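You operate a simulated robot arm through the tools that you are given. There is no shell and no other tool. Be economical: measure what you need, move in short steps, check, and stop when the job is done.

You run a simulated robot arm. Do the job below in one go: nothing can be reset, and whatever is moved stays where it is left.

Task
Mop up the spilt tea, then refill the blue cup on the saucer.
Fine: up to its line, from the jug; cloth and jug back.

The check looks at the end state, three seconds after you hand in, the way a careful person would. Anything else that was tipped, shoved, dropped, spilled or broken makes it a failure. Flat cloth is picked up by pressing the open fingertips on it (5 to 10 N) and closing them slowly along it; thin cloth reads only 2 to 8 mm in the jaws.

Robot
A 7-joint arm with a two-finger parallel gripper, fixed in place. Base frame: the origin is at the foot of the arm, x ahead of it, y to its left, z up; the work surface is at about z = 750. Units: mm, degrees, N and s.
With the tool pointing down near the work surface it reaches from about 300 to 680 mm from the base axis. Its first joint turns from -66.0 to 66.0 degrees. Payload 1.57 kg.
Tool frame: the origin (TCP) lies between the finger pads and is the grasp point; the fingertips stand 30 mm ahead of it; z points along the fingers, y is the line along which they close. Largest opening 110 mm; finger width 24, thickness 12; the body of the gripper, 48 by 112 mm, starts 78 mm behind the TCP.
Orientation is that of the tool frame in the base frame, as a unit quaternion [x, y, z, w]. With the fingers straight down and closing along the base's y, the tool's x points along the base's -x, its y along +y and its z along -z.

Tools
- The arm moves only by the tool jog_arm. Its argument "moves" is a list of rows, each a list of 3 entries, a list of its own where there are three numbers: the shift along the tool's x, y, z in cm, then the turn, a rotation vector about the tool's x, y, z in degrees, then the gripper command, from -1 (shut) to 1 (fully open), values between in proportion. In form: [[[dx, dy, dz], [wx, wy, wz], jaw], ...]. A call has 1 to 20 rows; each row is the pose to reach, as a shift and turn from the pose commanded when the call began, along the tool's axes at that moment. Each row takes 0.2 s and may step no farther than 50 mm and 8.6 degrees from the row before; otherwise, or with a gripper value out of range, the whole call is refused. Where a pose cannot be reached the arm comes as near as it can. A force on the tool above 40 N (or 10 N above the force at the start of the call, whichever is more), or a blocked arm, ends the call early, and 0.2 s more pass. The fingers move at their own pace (about 108 mm/s each) and stop on an object; they squeeze with about 21 N. The grip force told is the motor's: it shows also when the fingers shut on nothing. Time passes only in rows, and 0.2 s behind the last, so rows that repeat a pose let the fingers close. The reply holds the time, the measured pose of the TCP, the force on the tool along the base axes, the opening and the grip force, in the units named above and with some noise.
- Cameras (640 x 400 px; columns grow to the right, rows downward): "scene" is fixed at [158.3, -387.7, 1381.9]; the picture's right is [0.78, -0.62, 0.00], its down [-0.41, -0.52, -0.75] and it looks along [0.47, 0.59, -0.66] (base axes); focal length 319 px, centre (320, 200). "wrist" rides on the gripper at [70, 16, -141] in the tool frame; the picture's right is [-0.23, 0.97, 0.00], its down [-0.86, -0.20, -0.48] and it looks along [-0.47, -0.11, 0.88] (tool axes); focal length 222 px, centre (320, 200).
- snapshot(camera): a new picture of that camera. It takes no simulated time.
- measure_at(camera, pixels): for up to 12 pixels [column, row] of the newest picture of that camera ("zoom" is the newest enlarged one), the place [x, y, z] in the base frame of the surface seen there, good to about 3 mm, but the place of the scene camera against the robot may be out by one fixed shift of up to 18 mm in any direction. It takes no simulated time.
- enlarge(camera, box): a new picture of the part [left, top, right, bottom] of that camera's present view, enlarged. It takes no simulated time.
- close_job(): hands the job in; it is judged then, once.

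Keep the steps short. Do not move on a guess: measure, check each grasp and each placing, and mend mistakes. In all there are 80 turns and 46 pictures (those below and enlarged ones count). Leave the gripper open and the arm clear of the work at the hand-in unless told otherwise, and finish with a single line.

The tools are called after "Request:" by a JSON object that holds its "name" and its "arguments". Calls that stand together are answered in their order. jog_arm: Moves the arm, as the interface text tells. Its arguments: {"type":"object","properties":{"moves":{"type":"array","items":{"type":"array"}}},"required":["moves"]} The other tools are called the same way: snapshot (camera) takes a picture; measure_at (camera, pixels) gives the place of the surface under pixels of a picture; enlarge (camera, box) takes an enlarged picture of a part of a camera's view; close_job () hands the job in.

At the start:

```text
time_s: 0.0
ee_pos: [336.5, 107.3, 1128.0]
ee_rot: [0.0, 1.0, 0.0, 0.0]
contact_force: [0.1, 0.7, -1.2]
opening: 110.2
grasp_force: 0.1
```

scene: 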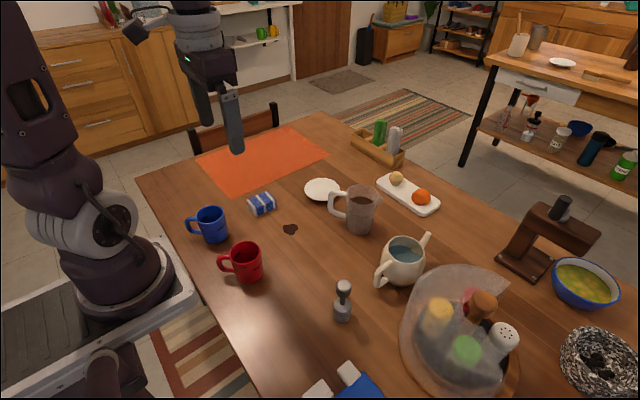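
wrist: 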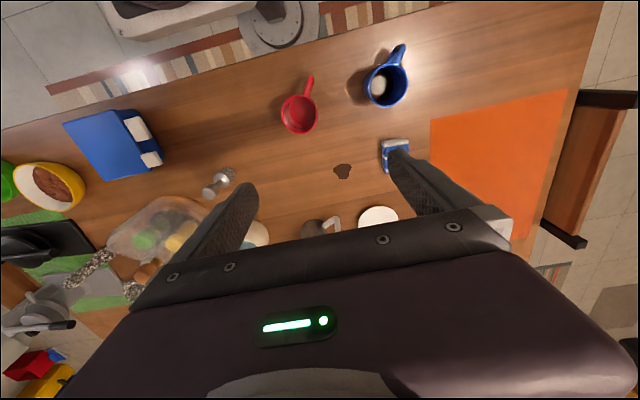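

I see a spill near (290,229), a blue cup at (211,224), an empty saucer at (322,188), a jug at (360,210) and a folded cloth at (261,203). I'll enlarge the view for details.

Request:
{"name": "enlarge", "arguments": {"camera": "scene", "box": [170, 160, 330, 290]}}

Request:
{"name": "enlarge", "arguments": {"camera": "scene", "box": [290, 120, 450, 300]}}

Request:
{"name": "enlarge", "arguments": {"camera": "wrist", "box": [260, 30, 440, 240]}}

```text
3.08 times, centred on (250, 225) of scene
```

zoom: 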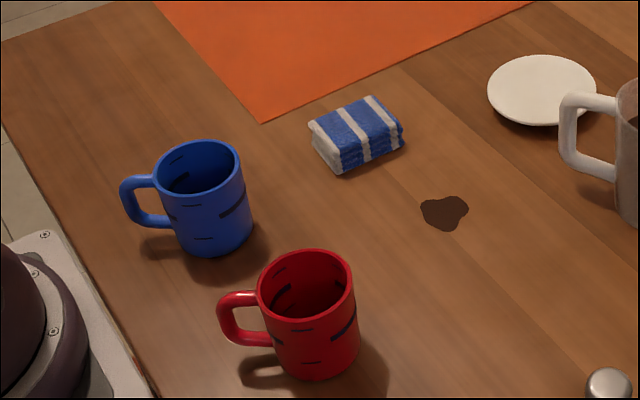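

```text
2.22 times, centred on (370, 210) of scene
```

zoom: 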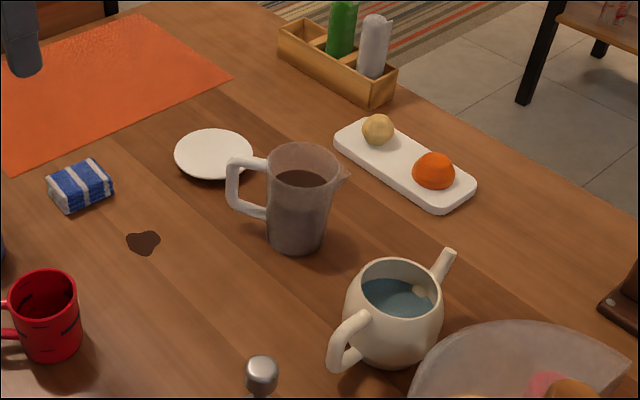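

```text
1.90 times, centred on (350, 135) of wrist
```

zoom: 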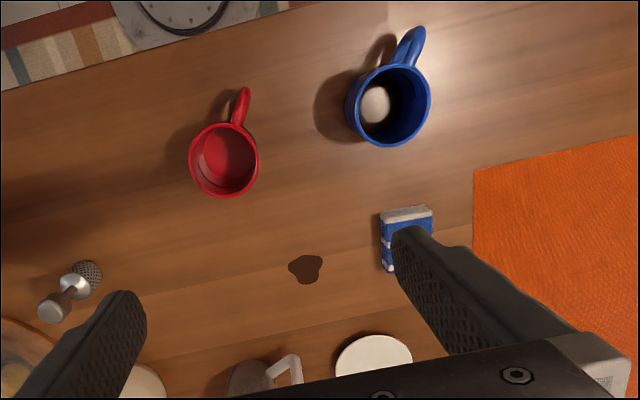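

The blue cup seems to have something pale inside. I'll measure the key places from the wrist picture, and the same ones from the scene camera to find its offset.

Request:
{"name": "measure_at", "arguments": {"camera": "zoom", "pixels": [[375, 105], [395, 105], [352, 100], [428, 105], [395, 145], [410, 50], [405, 213], [306, 268], [290, 262], [322, 268], [370, 355], [235, 165]]}}

Request:
{"name": "measure_at", "arguments": {"camera": "scene", "pixels": [[291, 229], [322, 188], [252, 206], [262, 198], [273, 200], [261, 203], [211, 213], [205, 208], [360, 196], [366, 230], [335, 205], [401, 253]]}}

```text
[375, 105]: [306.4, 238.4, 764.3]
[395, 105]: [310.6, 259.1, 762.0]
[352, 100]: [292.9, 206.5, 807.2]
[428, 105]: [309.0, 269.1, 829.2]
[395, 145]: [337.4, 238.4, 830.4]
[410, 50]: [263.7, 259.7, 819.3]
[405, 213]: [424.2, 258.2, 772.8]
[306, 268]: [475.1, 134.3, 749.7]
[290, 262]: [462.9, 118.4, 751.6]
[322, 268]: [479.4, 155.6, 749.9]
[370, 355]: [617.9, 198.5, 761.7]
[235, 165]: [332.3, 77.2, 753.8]
```

```text
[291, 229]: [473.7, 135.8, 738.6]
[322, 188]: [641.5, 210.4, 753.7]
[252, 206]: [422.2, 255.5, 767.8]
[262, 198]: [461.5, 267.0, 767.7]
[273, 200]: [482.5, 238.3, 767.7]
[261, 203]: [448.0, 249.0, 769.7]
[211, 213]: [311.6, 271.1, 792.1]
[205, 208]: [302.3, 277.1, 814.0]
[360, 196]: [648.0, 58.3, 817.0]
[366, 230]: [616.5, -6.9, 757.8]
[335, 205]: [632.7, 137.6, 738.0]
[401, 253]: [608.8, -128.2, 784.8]
```

The spill centre is about (475,136,750), and the blue cup is near (300,245) with its rim at 830. I'll move above the cup and cloth to look inside the cup and see how the cloth is turned.

Request:
{"name": "jog_arm", "arguments": {"moves": [[[-1, 2.65, 3], [0, 0, 0], 1], [[-2, 5.3, 6], [0, 0, 0], 1], [[-3, 7.9, 9], [0, 0, 0], 1], [[-4, 10.6, 12], [0, 0, 0], 1], [[-5, 13.2, 15], [0, 0, 0], 1], [[-5, 13.2, 15], [0, 0, 0], 1]]}}

Request:
{"name": "snapshot", "arguments": {"camera": "wrist"}}

Request:
{"name": "enlarge", "arguments": {"camera": "wrist", "box": [220, 0, 420, 200]}}

```text
time_s: 1.4
ee_pos: [387.6, 239.0, 978.1]
ee_rot: [0.0, 1.0, 0.001, 0.001]
contact_force: [-0.2, -0.4, -0.8]
opening: 109.9
grasp_force: 0.0
```

```text
40 pictures are left
```

wrist: 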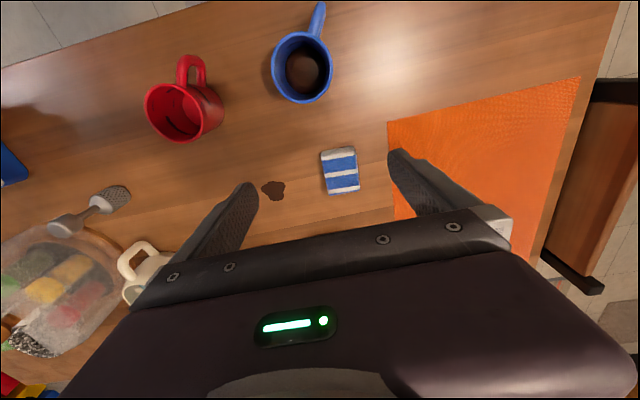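

```text
2.00 times, centred on (320, 100) of wrist
```

zoom: 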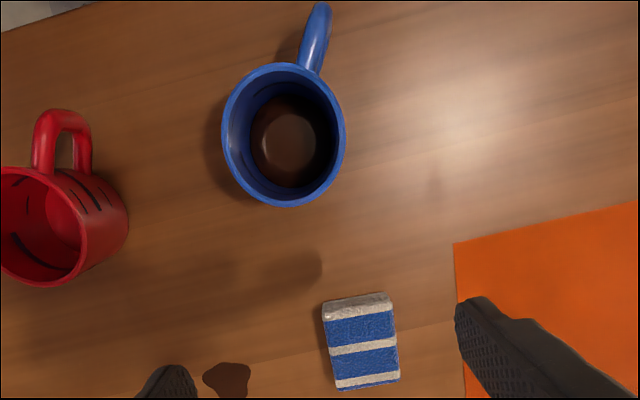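

The pale spot was only a reflection, and the cup holds a little tea. Next I'll measure the cloth corners, the rim and the inner line of the cup, in the zoom.

Request:
{"name": "measure_at", "arguments": {"camera": "zoom", "pixels": [[326, 318], [391, 312], [337, 384], [397, 374], [359, 345], [320, 360], [285, 140], [285, 72], [226, 135], [341, 135], [283, 200], [320, 20]]}}

Request:
{"name": "enlarge", "arguments": {"camera": "wrist", "box": [260, 20, 345, 110]}}

```text
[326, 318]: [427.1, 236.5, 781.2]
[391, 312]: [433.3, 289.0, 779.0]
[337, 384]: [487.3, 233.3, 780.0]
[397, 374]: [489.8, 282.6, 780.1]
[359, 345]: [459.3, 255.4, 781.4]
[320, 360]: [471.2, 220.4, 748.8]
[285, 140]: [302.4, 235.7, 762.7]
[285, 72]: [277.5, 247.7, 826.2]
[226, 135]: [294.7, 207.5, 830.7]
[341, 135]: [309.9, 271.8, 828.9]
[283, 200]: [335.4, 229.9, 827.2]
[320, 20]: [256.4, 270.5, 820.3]
```

```text
4.44 times, centred on (302, 65) of wrist
```

zoom: 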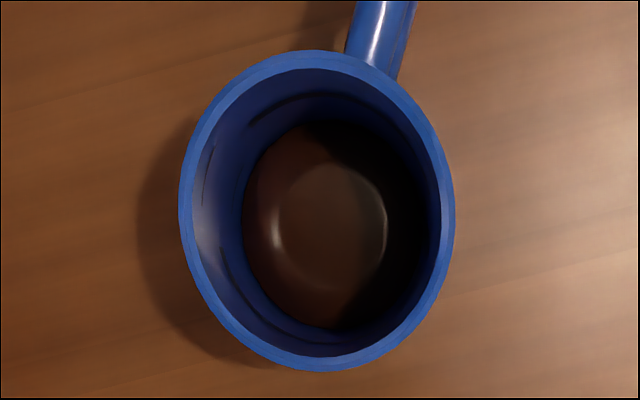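

The cloth is a block of about 60 × 50 × 30 mm, centred near (459,260) and turned about −5°. I'll move over it, open, and lower the fingertips to about 755.

Request:
{"name": "jog_arm", "arguments": {"moves": [[[-2.4, 0.7, 3.5], [0, 0, 2], 1], [[-4.8, 1.4, 7], [0, 0, 4], 1], [[-7.2, 2.1, 10.5], [0, 0, 5], 1], [[-7.2, 2.1, 14], [0, 0, 5], 1], [[-7.2, 2.1, 17], [0, 0, 5], 1], [[-7.2, 2.1, 19], [0, 0, 5], 1], [[-7.2, 2.1, 19.2], [0, 0, 5], 1], [[-7.2, 2.1, 19.2], [0, 0, 5], 1]]}}

Request:
{"name": "snapshot", "arguments": {"camera": "wrist"}}

```text
time_s: 3.2
ee_pos: [456.8, 260.6, 788.2]
ee_rot: [0.043, 0.999, 0.001, 0.0]
contact_force: [-1.6, -0.4, 0.0]
opening: 110.0
grasp_force: 0.0
```

```text
37 pictures are left
```

wrist: 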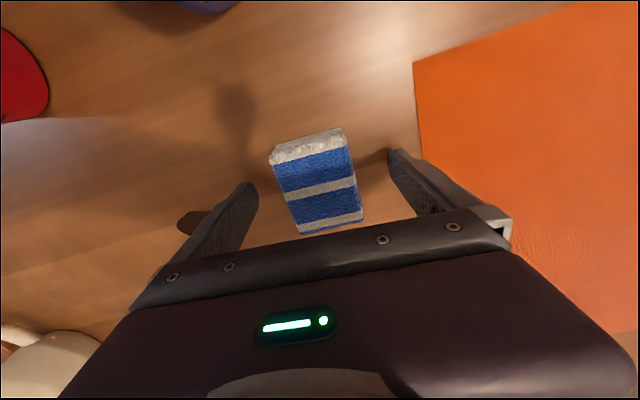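

The cloth's edges run parallel to the jaws and it is centred, with the tips at about 758. I'll lower 2 mm, close gently, then lift 60 mm.

Request:
{"name": "jog_arm", "arguments": {"moves": [[[0, 0, 0.2], [0, 0, 0], 0.5], [[0, 0, 0.2], [0, 0, 0], 0.2], [[0, 0, 0.2], [0, 0, 0], -0.1], [[0, 0, 0.2], [0, 0, 0], -0.4], [[0, 0, 0.2], [0, 0, 0], -0.7], [[0, 0, 0.2], [0, 0, 0], -1], [[0, 0, 0.2], [0, 0, 0], -1], [[0, 0, 0.2], [0, 0, 0], -1], [[0, 0, -1.5], [0, 0, 0], -1], [[0, 0, -4], [0, 0, 0], -1], [[0, 0, -6], [0, 0, 0], -1], [[0, 0, -6], [0, 0, 0], -1]]}}

Request:
{"name": "snapshot", "arguments": {"camera": "wrist"}}

Request:
{"name": "snapshot", "arguments": {"camera": "scene"}}

```text
time_s: 5.8
ee_pos: [458.3, 261.2, 847.2]
ee_rot: [0.044, 0.999, 0.0, -0.001]
contact_force: [0.1, 0.4, -0.5]
opening: 54.0
grasp_force: 21.1
```

```text
36 pictures are left
```

wrist: 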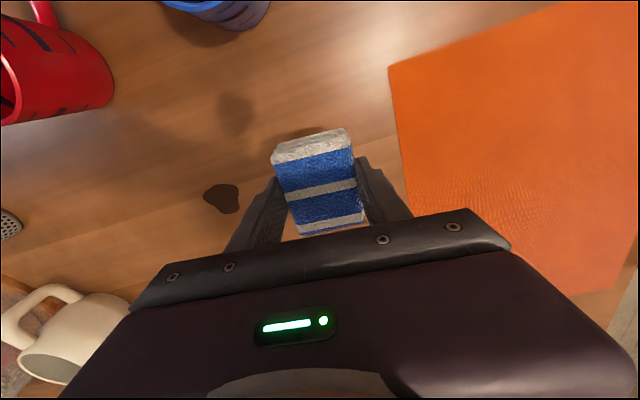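

```text
35 pictures are left
```

scene: 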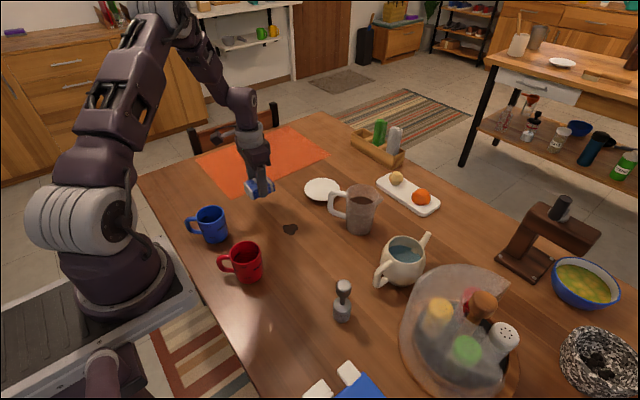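

The cloth is held at 54 mm opening with 21 N. I'll measure the spill's edges in the wrist picture before wiping.

Request:
{"name": "measure_at", "arguments": {"camera": "wrist", "pixels": [[222, 198], [205, 193], [239, 196], [224, 185], [220, 212], [235, 208]]}}

Request:
{"name": "jog_arm", "arguments": {"moves": [[[-0.9, -4, 0], [0, 0, 0], -1], [[-1.8, -8, 0], [0, 0, 0], -1], [[-2.8, -12.3, 0], [0, 0, 0], -1], [[-2.8, -12.3, 3], [0, 0, 0], -1], [[-2.8, -12.3, 5], [0, 0, 0], -1], [[-2.8, -12.3, 5.5], [0, 0, 0], -1], [[-2.8, -12.3, 5.8], [0, 0, 0], -1]]}}

```text
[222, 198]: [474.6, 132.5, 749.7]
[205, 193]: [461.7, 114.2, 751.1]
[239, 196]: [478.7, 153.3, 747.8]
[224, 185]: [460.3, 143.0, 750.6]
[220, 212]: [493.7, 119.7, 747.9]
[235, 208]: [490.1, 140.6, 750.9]
```

```text
time_s: 7.4
ee_pos: [475.5, 137.2, 787.5]
ee_rot: [0.044, 0.999, 0.0, 0.0]
contact_force: [0.2, -0.5, 0.4]
opening: 54.3
grasp_force: 21.0
```

The spill spans about x 460–494 and y 114–153, and the cloth is just above it. I'll press down slightly and read the force.

Request:
{"name": "jog_arm", "arguments": {"moves": [[[0, 0, 0.1], [0, 0, 0], -1], [[0, 0, 0.2], [0, 0, 0], -1], [[0, 0, 0.3], [0, 0, 0], -1], [[0, 0, 0.3], [0, 0, 0], -1]]}}

```text
time_s: 8.4
ee_pos: [475.5, 135.9, 785.5]
ee_rot: [0.044, 0.999, 0.0, -0.001]
contact_force: [-0.3, -0.5, 1.4]
opening: 53.9
grasp_force: 21.6
```

Contact is just starting at about 1.4 N. I'll press 3 mm more and rub in small strokes around the spill.

Request:
{"name": "jog_arm", "arguments": {"moves": [[[0, 0, 0.15], [0, 0, 0], -1], [[0, 0, 0.3], [0, 0, 0], -1], [[0, 1.2, 0.3], [0, 0, 0], -1], [[0, 2.2, 0.3], [0, 0, 0], -1], [[0, 1, 0.3], [0, 0, 0], -1], [[0, -1, 0.3], [0, 0, 0], -1], [[0, -2.6, 0.3], [0, 0, 0], -1], [[1.2, -2.4, 0.3], [0, 0, 0], -1], [[1.2, 0, 0.3], [0, 0, 0], -1], [[1.2, 2, 0.3], [0, 0, 0], -1], [[-0.6, 2, 0.3], [0, 0, 0], -1], [[-1.6, 2, 0.3], [0, 0, 0], -1], [[-1.6, 0, 0.3], [0, 0, 0], -1], [[-1.6, -2.4, 0.3], [0, 0, 0], -1], [[0, -1.5, 0.3], [0, 0, 0], -1], [[0, 0, 0.3], [0, 0, 0], -1]]}}

Request:
{"name": "snapshot", "arguments": {"camera": "wrist"}}

```text
time_s: 11.8
ee_pos: [476.7, 135.8, 785.2]
ee_rot: [0.044, 0.999, -0.001, -0.001]
contact_force: [-0.1, 0.3, -0.6]
opening: 53.9
grasp_force: 21.3
```

```text
34 pictures are left
```

wrist: 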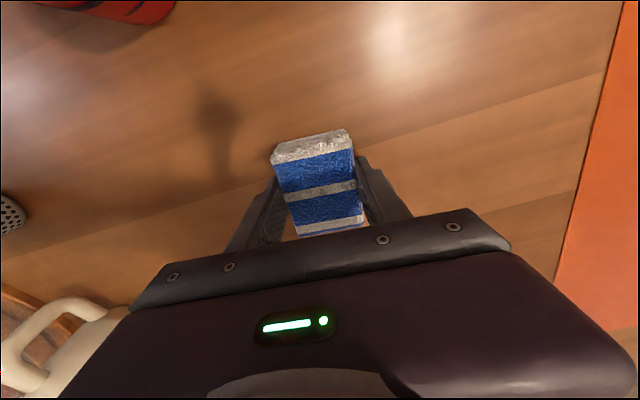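

No smear shows around the cloth. I'll lift 60 mm and return above the cloth's place, then look.

Request:
{"name": "jog_arm", "arguments": {"moves": [[[0, 0, -2], [0, 0, 0], -1], [[0, 0, -6], [0, 0, 0], -1], [[0.9, 4, -6], [0, 0, 0], -1], [[1.8, 8, -6], [0, 0, 0], -1], [[2.8, 12.3, -6], [0, 0, 0], -1], [[2.8, 12.3, -6], [0, 0, 0], -1]]}}

Request:
{"name": "snapshot", "arguments": {"camera": "wrist"}}

Request:
{"name": "enlarge", "arguments": {"camera": "scene", "box": [230, 160, 350, 260]}}

```text
time_s: 13.2
ee_pos: [458.4, 261.5, 844.5]
ee_rot: [0.045, 0.999, 0.001, 0.001]
contact_force: [0.0, -0.2, -0.9]
opening: 53.8
grasp_force: 21.0
```

```text
33 pictures are left
```

wrist: 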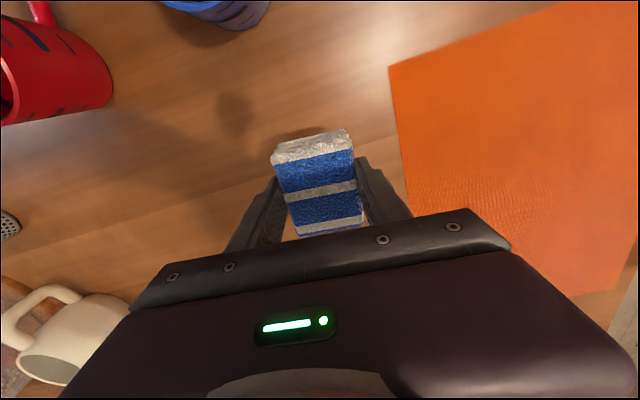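

```text
4.00 times, centred on (290, 210) of scene
```

zoom: 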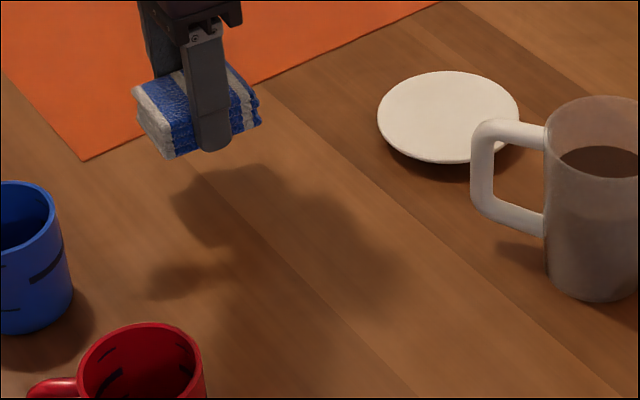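

The spill is gone and the cloth looks intact. I'll set it back down where it stood at TCP z ≈ 786 and open.

Request:
{"name": "jog_arm", "arguments": {"moves": [[[0, 0, 3], [0, 0, 0], -1], [[0, 0, 5], [0, 0, 0], -1], [[0, 0, 5.6], [0, 0, 0], -1], [[0, 0, 5.85], [0, 0, 0], -1], [[0, 0, 5.9], [0, 0, 0], -1], [[0, 0, 5.9], [0, 0, 0], 0.2], [[0, 0, 5.9], [0, 0, 0], 0.6], [[0, 0, 5.9], [0, 0, 0], 1], [[0, 0, 5.9], [0, 0, 0], 1], [[0, 0, 2], [0, 0, 0], 1], [[0, 0, -3], [0, 0, 0], 1], [[0, 0, -8], [0, 0, 0], 1], [[0, 0, -13], [0, 0, 0], 1]]}}

Request:
{"name": "snapshot", "arguments": {"camera": "wrist"}}

```text
time_s: 16.0
ee_pos: [457.4, 264.0, 970.9]
ee_rot: [0.044, 0.999, 0.0, 0.0]
contact_force: [0.1, -0.7, 0.0]
opening: 110.0
grasp_force: 0.1
```

```text
31 pictures are left
```

wrist: 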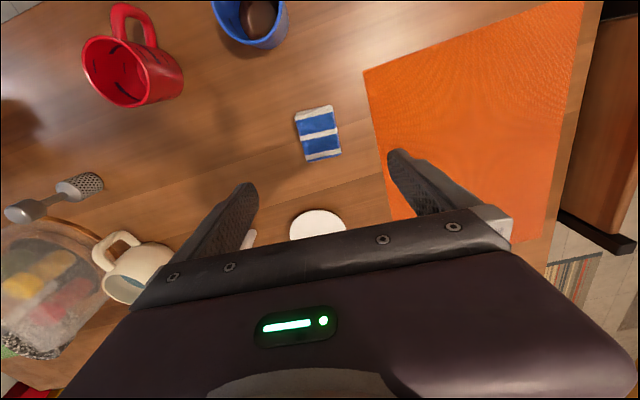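

The cloth is back. Next I'll pull back, tilt the wrist camera up about 25° and look at the saucer and jug.

Request:
{"name": "jog_arm", "arguments": {"moves": [[[1.2, -3.2, -0.6], [0, -5, -1], 1], [[2.5, -6.4, -1.2], [0, -10, -2], 1], [[3.8, -9.6, -1.8], [0, -15, -3], 1], [[5, -12.8, -2.4], [0, -20, -4], 1], [[6.3, -16, -3], [0, -25, -5], 1], [[6.3, -16, -3], [0, -25, -5], 1]]}}

Request:
{"name": "snapshot", "arguments": {"camera": "wrist"}}

```text
time_s: 17.4
ee_pos: [416.0, 119.6, 1023.6]
ee_rot: [-0.001, 0.981, 0.001, 0.192]
contact_force: [0.2, -0.4, -0.4]
opening: 110.0
grasp_force: 0.1
out of reach, approached as far as the arm can: row 4, 5
```

```text
30 pictures are left
```

wrist: 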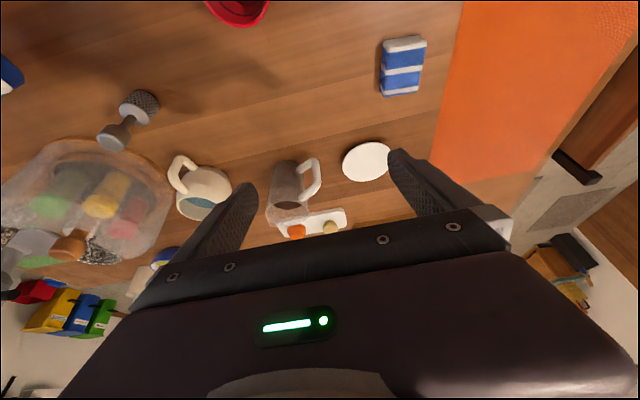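

The jug is at (290,188) and the saucer at (366,161). I'll enlarge and measure both.

Request:
{"name": "enlarge", "arguments": {"camera": "wrist", "box": [240, 130, 400, 240]}}

Request:
{"name": "measure_at", "arguments": {"camera": "wrist", "pixels": [[345, 161], [388, 160], [366, 143], [366, 181], [366, 161], [270, 168], [300, 168], [284, 162], [310, 185], [317, 165], [311, 159], [289, 207]]}}

```text
3.64 times, centred on (320, 185) of wrist
```

zoom: 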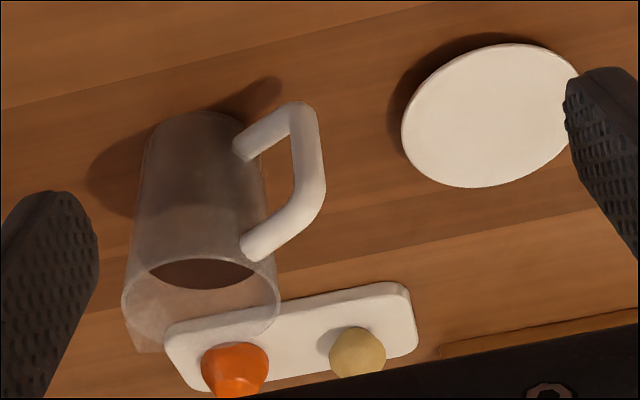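

```text
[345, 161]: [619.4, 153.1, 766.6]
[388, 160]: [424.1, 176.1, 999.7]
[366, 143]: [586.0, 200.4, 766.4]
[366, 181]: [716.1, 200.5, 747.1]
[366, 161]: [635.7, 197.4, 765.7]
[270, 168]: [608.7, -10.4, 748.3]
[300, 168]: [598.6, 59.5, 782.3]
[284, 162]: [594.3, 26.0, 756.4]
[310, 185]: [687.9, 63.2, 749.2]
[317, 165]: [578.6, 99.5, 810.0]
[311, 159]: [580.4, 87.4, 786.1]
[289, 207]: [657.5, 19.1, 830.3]
```

The saucer's centre is about (632,200) with its top at z ≈ 766. Now I'll measure the jug's rim, handle and base in the zoom.

Request:
{"name": "measure_at", "arguments": {"camera": "zoom", "pixels": [[125, 295], [278, 298], [200, 258], [180, 336], [145, 348], [195, 125], [260, 250], [315, 195], [308, 115], [245, 150], [205, 275], [152, 140]]}}

Request:
{"name": "measure_at", "arguments": {"camera": "zoom", "pixels": [[405, 130], [490, 45], [470, 187], [560, 150], [545, 60], [480, 115], [460, 90], [300, 200], [140, 200], [262, 200], [200, 190], [240, 120]]}}

```text
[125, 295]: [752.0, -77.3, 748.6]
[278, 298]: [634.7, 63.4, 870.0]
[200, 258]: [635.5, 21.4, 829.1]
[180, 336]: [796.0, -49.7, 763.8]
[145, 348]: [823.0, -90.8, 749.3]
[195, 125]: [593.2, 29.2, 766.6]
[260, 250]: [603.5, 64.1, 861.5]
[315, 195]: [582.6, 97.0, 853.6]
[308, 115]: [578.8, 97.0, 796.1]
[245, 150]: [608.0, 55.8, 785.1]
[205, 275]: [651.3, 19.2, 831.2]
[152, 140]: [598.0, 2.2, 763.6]
```

```text
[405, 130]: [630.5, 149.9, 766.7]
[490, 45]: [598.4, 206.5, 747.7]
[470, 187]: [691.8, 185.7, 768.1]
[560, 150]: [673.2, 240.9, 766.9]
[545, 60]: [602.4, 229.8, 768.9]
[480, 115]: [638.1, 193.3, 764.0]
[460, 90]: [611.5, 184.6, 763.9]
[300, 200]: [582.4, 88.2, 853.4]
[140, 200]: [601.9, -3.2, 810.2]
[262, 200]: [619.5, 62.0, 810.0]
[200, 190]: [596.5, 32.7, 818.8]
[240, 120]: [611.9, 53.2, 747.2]
```

The jug's axis is near (637,20) with radius ~43, rim at 870 and liquid at about 831. Its handle points to about 126° and its spout to −54°. The saucer, centred near (640,199), is close to the reach limit, so I'll test a straight-down tool pose above it while empty.

Request:
{"name": "jog_arm", "arguments": {"moves": [[[-2.2, 1.15, 3.1], [0, 3.2, 0], 1], [[-4.4, 2.3, 6.2], [0, 6.4, 0], 1], [[-6.6, 3.4, 9.3], [0, 9.5, 0], 1], [[-8.8, 4.55, 12.4], [0, 12.7, 0], 1], [[-11, 5.7, 15.5], [0, 15.9, 0], 1], [[-13.2, 6.8, 18.6], [0, 19, 0], 1], [[-15.3, 7.9, 21.7], [0, 22.1, 0], 1], [[-15.3, 7.9, 21.7], [0, 22.1, 0], 1]]}}

```text
time_s: 19.2
ee_pos: [612.2, 182.0, 868.3]
ee_rot: [0.001, 1.0, -0.009, 0.024]
contact_force: [-0.2, -0.4, 0.0]
opening: 110.1
grasp_force: 0.0
out of reach, approached as far as the arm can: row 1
```

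I'm within 30 mm, and some of that is left-over command offset. I'll correct to (640,199,845) with the tool straight down.

Request:
{"name": "jog_arm", "arguments": {"moves": [[[-1.4, 0.85, 1], [-0.5, 1.4, 0], 1], [[-2.8, 1.7, 2.3], [-1, 2.75, 0], 1], [[-2.8, 1.7, 2.3], [-1, 2.75, 0], 1]]}}

Request:
{"name": "snapshot", "arguments": {"camera": "wrist"}}

```text
time_s: 20.0
ee_pos: [641.6, 198.1, 846.7]
ee_rot: [0.001, 1.0, -0.001, 0.001]
contact_force: [0.1, -0.2, 0.1]
opening: 110.0
grasp_force: 0.0
```

```text
28 pictures are left
```

wrist: 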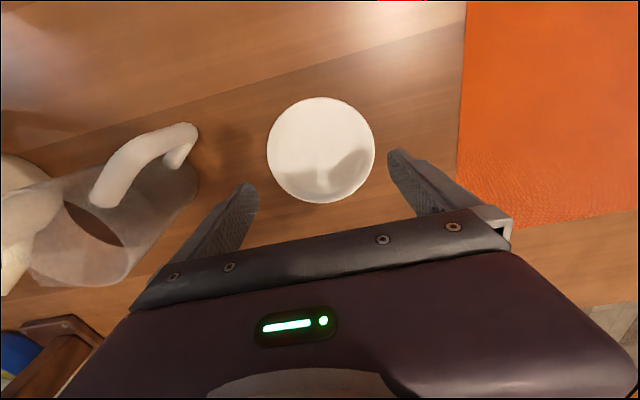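

The pose is reachable. I'll measure the saucer edge and the jug's handle from this close view.

Request:
{"name": "measure_at", "arguments": {"camera": "wrist", "pixels": [[269, 150], [373, 150], [321, 99], [321, 200], [285, 112], [358, 188], [321, 140], [185, 130], [165, 137], [183, 160], [100, 195], [135, 160]]}}

```text
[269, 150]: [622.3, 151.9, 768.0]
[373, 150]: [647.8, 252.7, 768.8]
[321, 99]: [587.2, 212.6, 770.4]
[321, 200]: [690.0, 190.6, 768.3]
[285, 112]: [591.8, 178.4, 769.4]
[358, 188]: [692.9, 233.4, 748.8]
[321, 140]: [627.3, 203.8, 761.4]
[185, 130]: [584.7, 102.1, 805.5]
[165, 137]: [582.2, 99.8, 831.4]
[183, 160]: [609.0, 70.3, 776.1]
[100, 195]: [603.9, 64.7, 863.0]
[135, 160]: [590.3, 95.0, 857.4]
```

The saucer's centre is (638,202), its well at z ≈ 761. Next I'll raise, travel to above the blue cup (304,239) and turn 15° so the fingers clear its handle.

Request:
{"name": "jog_arm", "arguments": {"moves": [[[0, 0, -4.6], [0, 0, 0], 1], [[0, 0, -9.3], [0, 0, 0], 1], [[4.2, 0.5, -9.3], [0, 0, 2], 1], [[8.4, 1, -9.3], [0, 0, 4], 1], [[12.6, 1.5, -9.3], [0, 0, 6], 1], [[16.8, 2, -9.3], [0, 0, 8], 1], [[21, 2.5, -9.3], [0, 0, 10], 1], [[25.2, 3, -9.3], [0, 0, 12], 1], [[29.4, 3.6, -9.3], [0, 0, 14], 1], [[33.8, 4.1, -9.3], [0, 0, 15], 1], [[33.8, 4.1, -9.3], [0, 0, 15], 1]]}}

Request:
{"name": "snapshot", "arguments": {"camera": "wrist"}}

```text
time_s: 22.4
ee_pos: [302.9, 240.1, 940.2]
ee_rot: [0.132, 0.991, 0.0, 0.002]
contact_force: [-0.1, 0.2, -0.8]
opening: 110.1
grasp_force: 0.0
```

```text
27 pictures are left
```

wrist: 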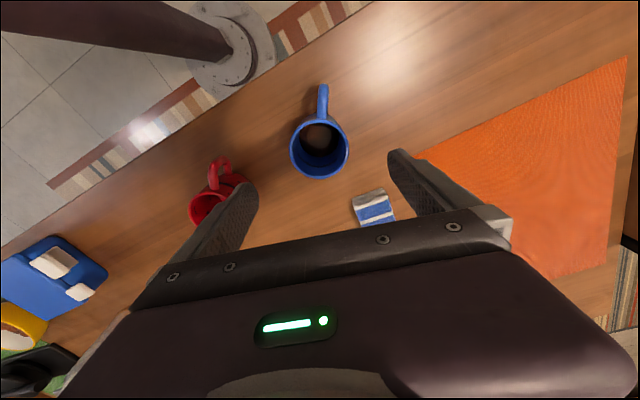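

The cup is between the fingers' planes. I'll measure its rim again from here.

Request:
{"name": "measure_at", "arguments": {"camera": "wrist", "pixels": [[291, 148], [347, 148], [318, 120], [318, 177], [300, 170], [339, 170], [320, 140], [322, 90]]}}

Request:
{"name": "enlarge", "arguments": {"camera": "wrist", "box": [275, 80, 365, 190]}}

```text
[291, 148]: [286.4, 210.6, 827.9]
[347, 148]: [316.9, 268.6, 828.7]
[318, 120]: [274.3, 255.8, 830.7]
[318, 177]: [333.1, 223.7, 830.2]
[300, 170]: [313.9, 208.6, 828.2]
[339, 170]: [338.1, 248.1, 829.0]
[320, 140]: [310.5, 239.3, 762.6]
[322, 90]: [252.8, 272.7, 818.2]
```

```text
3.64 times, centred on (320, 135) of wrist
```

zoom: 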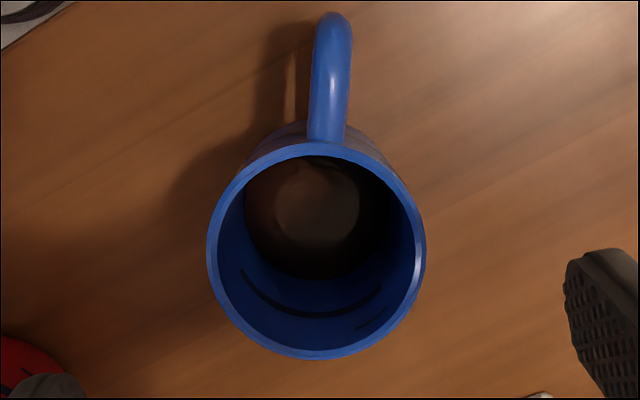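

The cup's centre is (303,240), matching the TCP. I'll read the height of the dark fill line inside it, then lower to 806.

Request:
{"name": "measure_at", "arguments": {"camera": "zoom", "pixels": [[310, 314], [265, 300], [360, 304], [310, 330], [375, 322], [320, 205], [300, 240]]}}

Request:
{"name": "jog_arm", "arguments": {"moves": [[[0, 0, 4], [0, 0, 0], 1], [[0, 0, 8], [0, 0, 0], 1], [[0, 0, 11], [0, 0, 0], 1], [[0, 0, 13.4], [0, 0, 0], 1], [[0, 0, 13.4], [0, 0, 0], 1]]}}

```text
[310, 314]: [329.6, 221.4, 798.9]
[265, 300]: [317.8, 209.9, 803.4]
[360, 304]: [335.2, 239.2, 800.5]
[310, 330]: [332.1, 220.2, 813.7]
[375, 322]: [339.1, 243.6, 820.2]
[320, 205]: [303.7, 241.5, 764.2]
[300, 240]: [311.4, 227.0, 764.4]
```

```text
time_s: 23.6
ee_pos: [304.2, 242.8, 806.0]
ee_rot: [0.131, 0.991, 0.001, 0.001]
contact_force: [-0.5, -0.4, -0.3]
opening: 110.2
grasp_force: 0.1
```

The TCP is centred. There is one inner mark at z ≈ 800 and another near 820, which I'll inspect later. Now I'll close gently and lift 20 mm to check.

Request:
{"name": "jog_arm", "arguments": {"moves": [[[0, -0.2, 0], [0, 0, 0], 0.6], [[0, -0.2, 0], [0, 0, 0], 0.35], [[0, -0.2, 0], [0, 0, 0], 0.2], [[0, -0.2, 0], [0, 0, 0], 0], [[0, -0.2, 0], [0, 0, 0], -0.5], [[0, -0.2, 0], [0, 0, 0], -1], [[0, -0.2, 0], [0, 0, 0], -1], [[0, -0.2, -1], [0, 0, 0], -1], [[0, -0.2, -2], [0, 0, 0], -1], [[0, -0.2, -2], [0, 0, 0], -1]]}}

Request:
{"name": "snapshot", "arguments": {"camera": "wrist"}}

```text
time_s: 25.8
ee_pos: [304.5, 239.2, 825.4]
ee_rot: [0.13, 0.991, 0.0, 0.001]
contact_force: [-0.4, 0.1, -2.5]
opening: 69.0
grasp_force: 21.1
```

```text
25 pictures are left
```

wrist: 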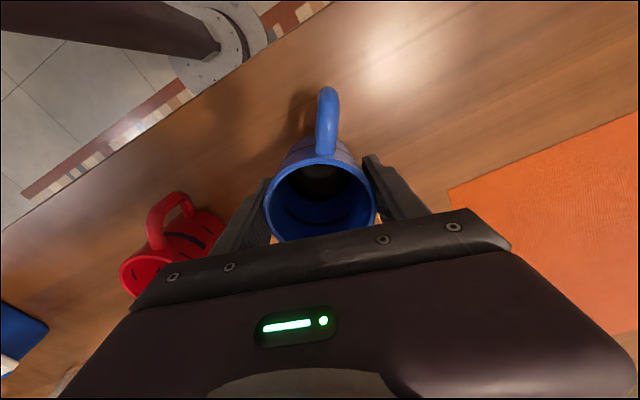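

The cup is held at 69 mm with about 2.5 N of weight. I'll carry it level and smoothly to above the saucer.

Request:
{"name": "jog_arm", "arguments": {"moves": [[[0, 0, -1.5], [0, 0, 0], -1], [[0, 0, -3.5], [0, 0, 0], -1], [[0, 0, -5], [0, 0, 0], -1], [[0, 0, -5.5], [0, 0, 0], -1], [[-1, 0.15, -5.5], [0, 0, 0], -1], [[-2.8, 0.43, -5.5], [0, 0, 0], -1], [[-5.2, 0.79, -5.5], [0, 0, 0], -1], [[-8, 1.22, -5.5], [0, 0, 0], -1], [[-11, 1.67, -5.5], [0, 0, 0], -1], [[-14, 2.13, -5.5], [0, 0, 0], -1], [[-17, 2.59, -5.5], [0, 0, 0], -1], [[-20, 3.04, -5.5], [0, 0, 0], -1], [[-23, 3.5, -5.5], [0, 0, 0], -1], [[-26, 3.96, -5.5], [0, 0, 0], -1], [[-28.8, 4.38, -5.5], [0, 0, 0], -1], [[-31, 4.72, -5.5], [0, 0, 0], -1], [[-32.5, 4.95, -5.5], [0, 0, 0], -1], [[-33.2, 5.05, -5.5], [0, 0, 0], -1], [[-33.2, 5.05, -5.5], [0, 0, 0], -1]]}}

Request:
{"name": "snapshot", "arguments": {"camera": "wrist"}}

Request:
{"name": "enlarge", "arguments": {"camera": "scene", "box": [260, 110, 420, 250]}}

```text
time_s: 29.8
ee_pos: [635.0, 202.7, 880.3]
ee_rot: [0.131, 0.991, -0.001, 0.001]
contact_force: [-0.1, -0.7, -2.8]
opening: 69.2
grasp_force: 21.0
```

```text
24 pictures are left
```

wrist: 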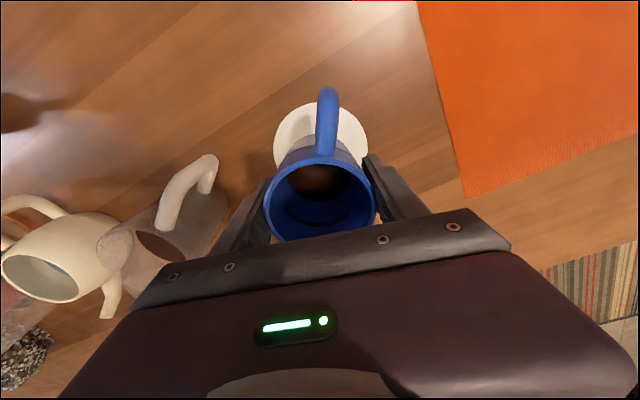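

```text
2.86 times, centred on (340, 180) of scene
```

zoom: 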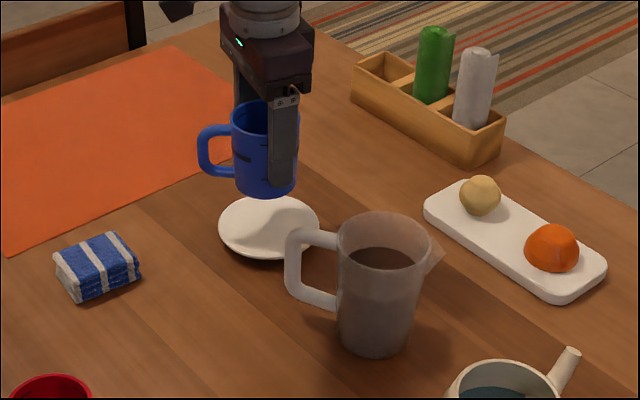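

The cup is level above the saucer. I'll lower it slowly until the force shows contact, expected near TCP z ≈ 817.

Request:
{"name": "jog_arm", "arguments": {"moves": [[[-0.15, 0, 1.5], [0, 0, 0], -1], [[-0.3, 0, 3.5], [0, 0, 0], -1], [[-0.3, 0, 5], [0, 0, 0], -1], [[-0.3, 0, 5.7], [0, 0, 0], -1], [[-0.3, 0, 6], [0, 0, 0], -1], [[-0.3, 0, 6.2], [0, 0, 0], -1], [[-0.3, 0, 6.2], [0, 0, 0], -1]]}}

```text
time_s: 31.4
ee_pos: [638.7, 200.2, 820.2]
ee_rot: [0.132, 0.991, 0.0, 0.003]
contact_force: [2.9, -4.7, 17.5]
opening: 69.5
grasp_force: 21.3
```

There is contact at 820 with about 17 N. I'll ease up 2 mm and look before releasing.

Request:
{"name": "jog_arm", "arguments": {"moves": [[[0, 0, -0.1], [0, 0, 0], -1], [[0, 0, -0.2], [0, 0, 0], -1], [[0, 0, -0.2], [0, 0, 0], -1]]}}

Request:
{"name": "enlarge", "arguments": {"camera": "scene", "box": [280, 120, 380, 220]}}

```text
time_s: 32.2
ee_pos: [638.9, 201.4, 818.6]
ee_rot: [0.132, 0.991, -0.001, 0.001]
contact_force: [-0.4, 0.0, -1.7]
opening: 69.3
grasp_force: 20.6
```

```text
4.00 times, centred on (330, 170) of scene
```

zoom: 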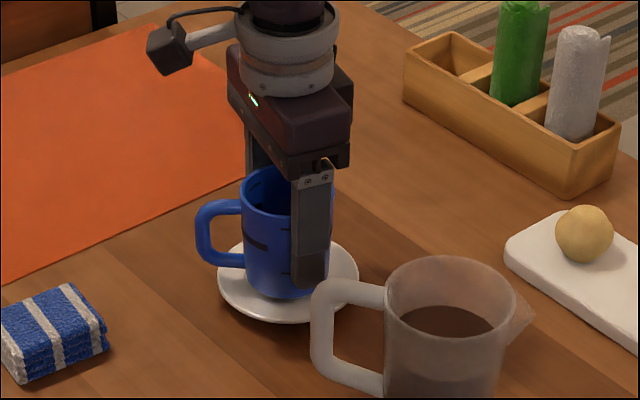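

The cup sits within the saucer and the load is nearly transferred. I'll lower 1 mm, open slowly, and rise straight up.

Request:
{"name": "jog_arm", "arguments": {"moves": [[[0, 0, 0.1], [0, 0, 0], -1], [[0, 0, 0.1], [0, 0, 0], -1], [[0, 0, 0.1], [0, 0, 0], 0.35], [[0, 0, 0.1], [0, 0, 0], 0.5], [[0, 0, 0.1], [0, 0, 0], 0.8], [[0, 0, 0.1], [0, 0, 0], 1], [[0, 0, 0.1], [0, 0, 0], 1], [[0, 0, -2], [0, 0, 0], 1], [[0, 0, -5], [0, 0, 0], 1], [[0, 0, -9], [0, 0, 0], 1], [[0, 0, -13], [0, 0, 0], 1], [[2, 0, -16], [0, 0, 0], 1], [[2, 0, -16], [0, 0, 0], 1]]}}

Request:
{"name": "snapshot", "arguments": {"camera": "wrist"}}

Request:
{"name": "enlarge", "arguments": {"camera": "scene", "box": [280, 130, 400, 250]}}

```text
time_s: 35.0
ee_pos: [621.0, 204.0, 979.1]
ee_rot: [0.131, 0.991, 0.0, 0.001]
contact_force: [0.8, 0.1, 0.4]
opening: 110.0
grasp_force: 0.0
```

```text
21 pictures are left
```

wrist: 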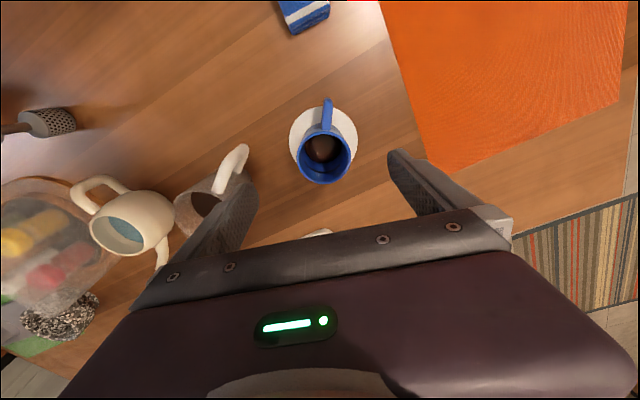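

```text
3.33 times, centred on (340, 190) of scene
```

zoom: 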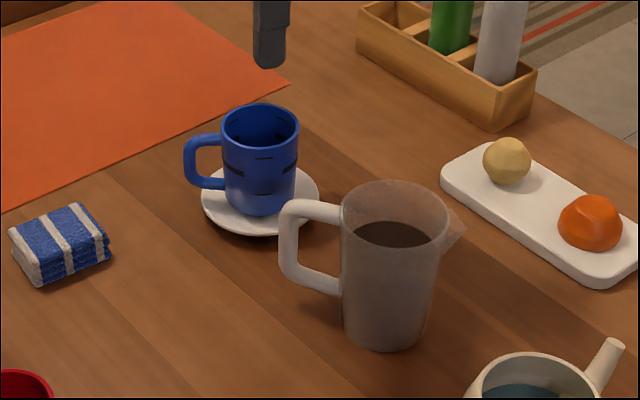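

The cup stands on the saucer. I'll measure its rim and the marks on it.

Request:
{"name": "measure_at", "arguments": {"camera": "wrist", "pixels": [[299, 157], [350, 157], [324, 133], [323, 182], [319, 147], [328, 105]]}}

Request:
{"name": "measure_at", "arguments": {"camera": "zoom", "pixels": [[233, 172], [291, 168], [262, 158], [262, 195], [261, 131], [261, 214], [238, 122], [394, 212], [388, 345], [455, 232], [290, 225], [300, 270]]}}

Request:
{"name": "enlarge", "arguments": {"camera": "scene", "box": [310, 155, 350, 205]}}

```text
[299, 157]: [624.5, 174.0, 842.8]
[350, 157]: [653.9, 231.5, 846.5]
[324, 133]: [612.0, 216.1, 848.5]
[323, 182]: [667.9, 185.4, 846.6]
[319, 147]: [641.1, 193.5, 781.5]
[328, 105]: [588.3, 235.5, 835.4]
```

```text
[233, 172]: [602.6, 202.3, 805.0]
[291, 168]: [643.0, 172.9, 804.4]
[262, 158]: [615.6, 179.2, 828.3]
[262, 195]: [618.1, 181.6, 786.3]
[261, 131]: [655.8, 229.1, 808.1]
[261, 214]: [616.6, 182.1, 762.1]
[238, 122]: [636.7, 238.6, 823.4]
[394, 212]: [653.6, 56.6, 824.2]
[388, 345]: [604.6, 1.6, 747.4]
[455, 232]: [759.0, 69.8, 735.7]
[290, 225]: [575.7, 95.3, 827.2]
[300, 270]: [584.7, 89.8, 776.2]
```

```text
8.00 times, centred on (330, 180) of scene
```

zoom: 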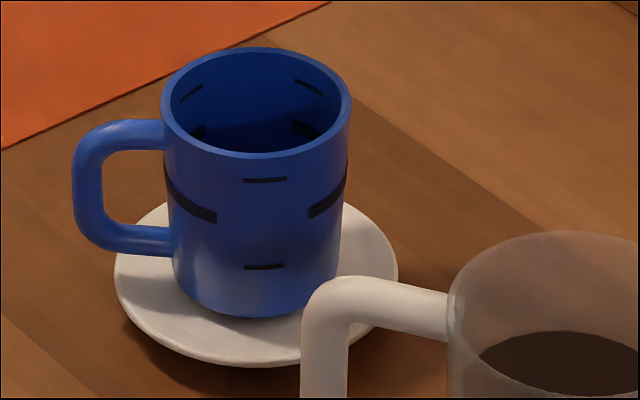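

The cup's rim centre is (639.5,202,846) and its bold line is about 50 mm above the base, at z ≈ 816; tea is at about 781. I plan to grip the jug from the base side, nearly horizontal, with one finger through the handle loop. Before that I'll measure the teapot and other neighbours.

Request:
{"name": "snapshot", "arguments": {"camera": "scene"}}

Request:
{"name": "measure_at", "arguments": {"camera": "scene", "pixels": [[382, 253], [385, 270], [405, 240], [425, 250], [430, 236], [400, 282], [379, 288], [392, 260], [392, 246], [402, 262], [415, 207], [378, 184]]}}

Request:
{"name": "measure_at", "arguments": {"camera": "wrist", "pixels": [[90, 230], [125, 195], [160, 215], [115, 238], [100, 183], [75, 205], [163, 262], [222, 165], [237, 150], [215, 185], [200, 185], [130, 250]]}}

```text
18 pictures are left
```

scene: 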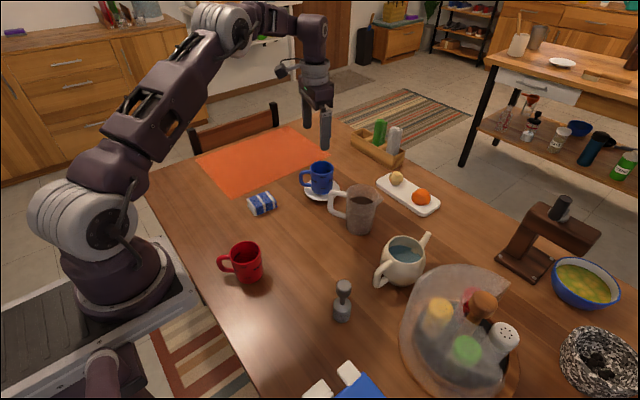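

```text
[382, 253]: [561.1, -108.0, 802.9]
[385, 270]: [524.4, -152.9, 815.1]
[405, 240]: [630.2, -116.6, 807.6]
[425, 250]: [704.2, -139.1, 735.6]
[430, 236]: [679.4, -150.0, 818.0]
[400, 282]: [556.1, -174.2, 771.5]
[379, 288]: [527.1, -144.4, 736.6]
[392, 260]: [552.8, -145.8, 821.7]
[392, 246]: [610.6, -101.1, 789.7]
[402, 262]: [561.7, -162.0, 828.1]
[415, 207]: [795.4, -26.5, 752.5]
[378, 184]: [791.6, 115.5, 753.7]
```

```text
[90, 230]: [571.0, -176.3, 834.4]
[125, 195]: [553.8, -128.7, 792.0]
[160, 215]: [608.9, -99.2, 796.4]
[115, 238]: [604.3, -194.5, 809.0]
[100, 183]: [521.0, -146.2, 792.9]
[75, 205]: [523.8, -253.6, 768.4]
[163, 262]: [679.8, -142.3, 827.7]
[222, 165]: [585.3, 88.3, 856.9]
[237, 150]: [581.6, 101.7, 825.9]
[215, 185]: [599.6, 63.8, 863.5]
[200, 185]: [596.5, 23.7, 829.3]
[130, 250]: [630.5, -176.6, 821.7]
```

The teapot body reaches only to y ≈ −97, so a gripper heading of about +20° clears it. Before touching the jug I'll rehearse the pouring posture empty, behind and left of the cup. First I'll turn to a heading of 11°.

Request:
{"name": "jog_arm", "arguments": {"moves": [[[1.8, 1, 0.5], [0, 0, -6.5], 1], [[3.7, 2, 1], [0, 0, -13], 1], [[5.5, 3, 1.5], [0, 0, -19.5], 1], [[7.4, 4, 1.9], [0, 0, -26], 1], [[7.4, 4, 1.9], [0, 0, -26], 1]]}}

```text
time_s: 36.2
ee_pos: [559.7, 264.0, 960.0]
ee_rot: [-0.096, 0.995, -0.001, 0.001]
contact_force: [0.7, 0.5, 0.2]
opening: 109.8
grasp_force: 0.1
```

Now I'll pitch the tool up by 70°, to 20° below horizontal, while moving to (607,272,950).

Request:
{"name": "jog_arm", "arguments": {"moves": [[[-0.5, 0, 0.1], [0, -7.8, 0], 1], [[-1, 0, 0.2], [0, -15.6, 0], 1], [[-1.6, 0, 0.3], [0, -23.4, 0], 1], [[-2.1, 0, 0.4], [0, -31.2, 0], 1], [[-2.7, 0, 0.5], [0, -39, 0], 1], [[-3.2, 0, 0.6], [0, -46.8, 0], 1], [[-3.8, 0, 0.8], [0, -54.6, 0], 1], [[-4.3, 0, 0.9], [0, -62.4, 0], 1], [[-4.8, 0, 1], [0, -70, 0], 1], [[-4.8, 0, 1], [0, -70, 0], 1]]}}

```text
time_s: 38.4
ee_pos: [607.2, 271.4, 952.5]
ee_rot: [-0.077, 0.815, 0.052, 0.572]
contact_force: [-0.2, -1.3, -1.2]
opening: 109.9
grasp_force: 0.0
```

That posture is reachable. Next I'll rehearse the pour: roll 56° about the horizontal heading axis and back.

Request:
{"name": "jog_arm", "arguments": {"moves": [[[0, 0, 0], [-2.7, 0, 7.5], 1], [[0, 0, 0], [-5.5, 0, 15], 1], [[0, 0, 0], [-8.2, 0, 22.6], 1], [[0, 0, 0], [-10.9, 0, 30], 1], [[0, 0, 0], [-13.7, 0, 37.6], 1], [[0, 0, 0], [-16.4, 0, 45.1], 1], [[0, 0, 0], [-19.2, 0, 52.6], 1], [[0, 0, 0], [-21, 0, 57.5], 1], [[0, 0, 0], [-19.2, 0, 52.6], 1], [[0, 0, 0], [-16.4, 0, 45.1], 1], [[0, 0, 0], [-13.7, 0, 37.6], 1], [[0, 0, 0], [-10.9, 0, 30], 1], [[0, 0, 0], [-8.2, 0, 22.6], 1], [[0, 0, 0], [-5.5, 0, 15], 1], [[0, 0, 0], [-2.7, 0, 7.5], 1], [[0, 0, 0], [0, 0, 0], 1], [[0, 0, 0], [0, 0, 0], 1]]}}

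```text
time_s: 42.0
ee_pos: [606.4, 272.1, 951.4]
ee_rot: [-0.078, 0.814, 0.053, 0.573]
contact_force: [-0.9, 0.9, 0.0]
opening: 110.2
grasp_force: 0.0
```

The pour motion works up to 61°. Now I'll go to the pre-grasp place behind the jug at (510,−22,950), heading 20°, still high.

Request:
{"name": "jog_arm", "arguments": {"moves": [[[0.7, -3.8, -2], [-1.2, 0, -0.4], 1], [[1.5, -7.7, -4], [-2.4, 0, -0.9], 1], [[2.2, -11.6, -6.1], [-3.6, 0, -1.3], 1], [[3, -15.4, -8.1], [-4.9, 0, -1.8], 1], [[3.7, -19.3, -10.1], [-6.1, 0, -2.2], 1], [[4.5, -23.1, -12.1], [-7.3, 0, -2.7], 1], [[5.26, -27, -14.17], [-8.5, 0, -3.1], 1], [[5.26, -27, -14.17], [-8.5, 0, -3.1], 1]]}}

Request:
{"name": "snapshot", "arguments": {"camera": "wrist"}}

```text
time_s: 43.8
ee_pos: [537.1, -28.2, 939.1]
ee_rot: [-0.142, 0.806, 0.098, 0.566]
contact_force: [-0.4, 0.1, -0.4]
opening: 109.8
grasp_force: 0.1
out of reach, approached as far as the arm can: row 5, 6, 7, 8
```

```text
17 pictures are left
```

wrist: 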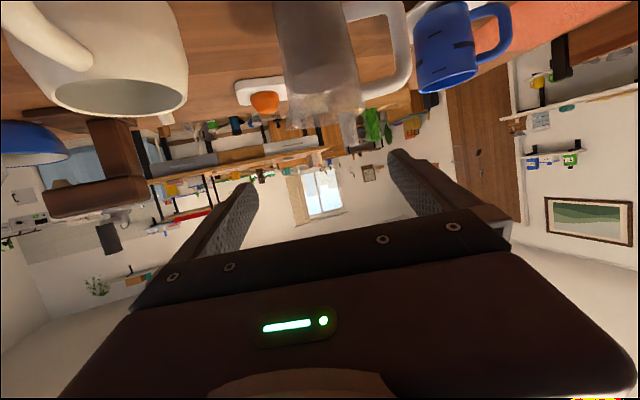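

The arm can't retract that far at this height, but it reached (537,−28,939), which is enough. I'll measure the jug body and handle in this picture to fix its axis.

Request:
{"name": "measure_at", "arguments": {"camera": "wrist", "pixels": [[282, 40], [295, 40], [310, 40], [325, 40], [340, 40], [350, 38], [290, 70], [315, 70], [345, 70], [400, 50], [375, 8], [385, 88]]}}

Request:
{"name": "enlarge", "arguments": {"camera": "wrist", "box": [240, 0, 440, 150]}}

```text
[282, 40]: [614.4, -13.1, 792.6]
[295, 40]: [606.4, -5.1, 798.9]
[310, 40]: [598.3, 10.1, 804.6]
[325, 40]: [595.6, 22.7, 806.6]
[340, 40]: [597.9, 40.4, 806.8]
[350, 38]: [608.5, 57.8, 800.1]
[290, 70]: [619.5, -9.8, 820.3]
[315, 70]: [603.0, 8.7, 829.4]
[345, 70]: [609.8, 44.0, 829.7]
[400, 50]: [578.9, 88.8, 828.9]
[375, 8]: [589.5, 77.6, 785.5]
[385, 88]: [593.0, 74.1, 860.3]
```

```text
2.67 times, centred on (340, 75) of wrist
```

zoom: 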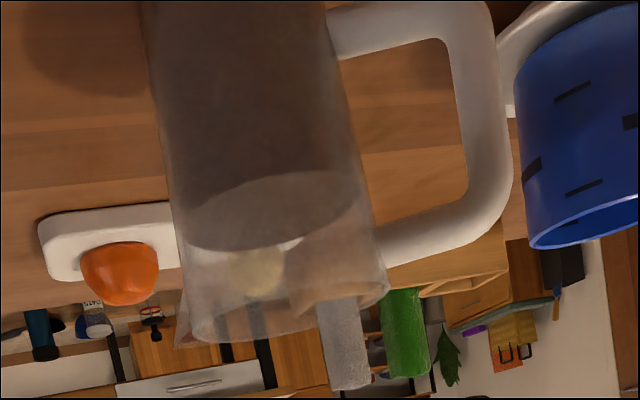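

The jug's axis fits (638,23) with R ≈ 42. The handle is at ~127° and its hole spans z ≈ 793–852. I'll go halfway down toward the pre-grasp point, turning to heading 25°, and check the pose.

Request:
{"name": "jog_arm", "arguments": {"moves": [[[1.3, -0.1, 1.5], [-0.8, 0, -0.3], 1], [[2.5, -0.3, 3.5], [-1.6, 0, -0.6], 1], [[3.2, -0.5, 6], [-3, 0, -1.1], 1], [[3.7, -0.85, 8.65], [-4.7, 0, -1.7], 1], [[3.7, -0.85, 8.65], [-4.7, 0, -1.7], 1]]}}

```text
time_s: 45.0
ee_pos: [606.1, -13.3, 874.7]
ee_rot: [-0.177, 0.8, 0.123, 0.56]
contact_force: [-0.6, 0.8, -0.1]
opening: 109.7
grasp_force: 0.0
```

I came out farther forward than meant, at (606,−13,875), because the commanded pose was the reached one. There is no force, but I'll check the clearance to the jug.

Request:
{"name": "snapshot", "arguments": {"camera": "wrist"}}

Request:
{"name": "enlarge", "arguments": {"camera": "scene", "box": [280, 130, 440, 270]}}

```text
15 pictures are left
```

wrist: 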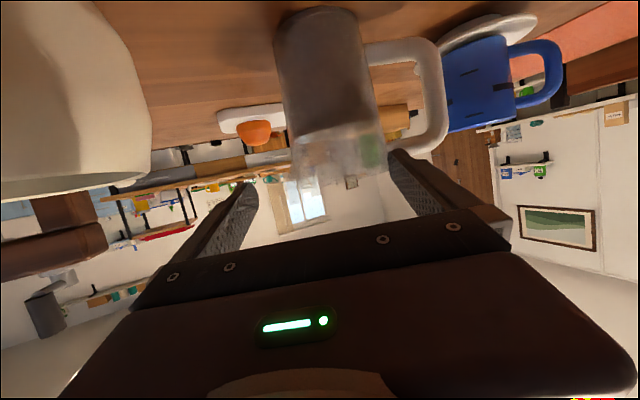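

```text
2.86 times, centred on (360, 200) of scene
```

zoom: 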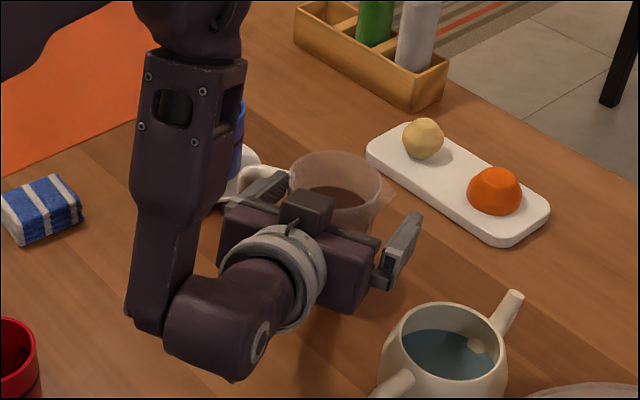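

No contact, and the jug is undisturbed. I'll back off along the tool, then shift sideways and lower to the pre-grasp point (565,−11,851).

Request:
{"name": "jog_arm", "arguments": {"moves": [[[0.6, 0, -2], [0, 0, 0], 1], [[1.2, 0.5, -3.35], [0, 0, 0], 1], [[1.2, 1.94, -3.35], [0, 0, 0], 1], [[2.3, 1.94, -2.9], [0, 0, 0], 1], [[3.48, 1.94, -2.53], [0, 0, 0], 1], [[3.48, 1.94, -2.53], [0, 0, 0], 1]]}}

Request:
{"name": "snapshot", "arguments": {"camera": "wrist"}}

```text
time_s: 46.4
ee_pos: [565.4, -11.5, 851.6]
ee_rot: [-0.178, 0.799, 0.123, 0.561]
contact_force: [1.2, -0.3, -1.0]
opening: 109.8
grasp_force: 0.1
```

```text
13 pictures are left
```

wrist: 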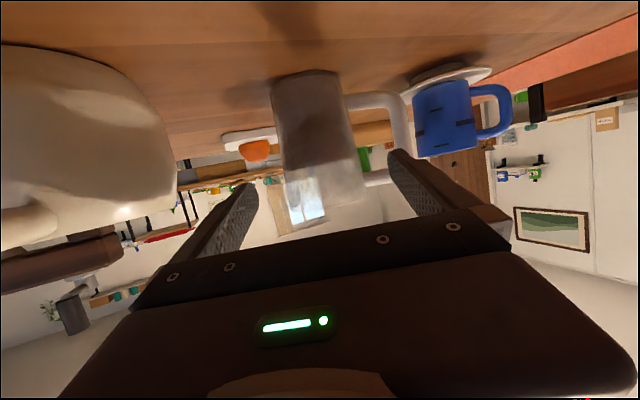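

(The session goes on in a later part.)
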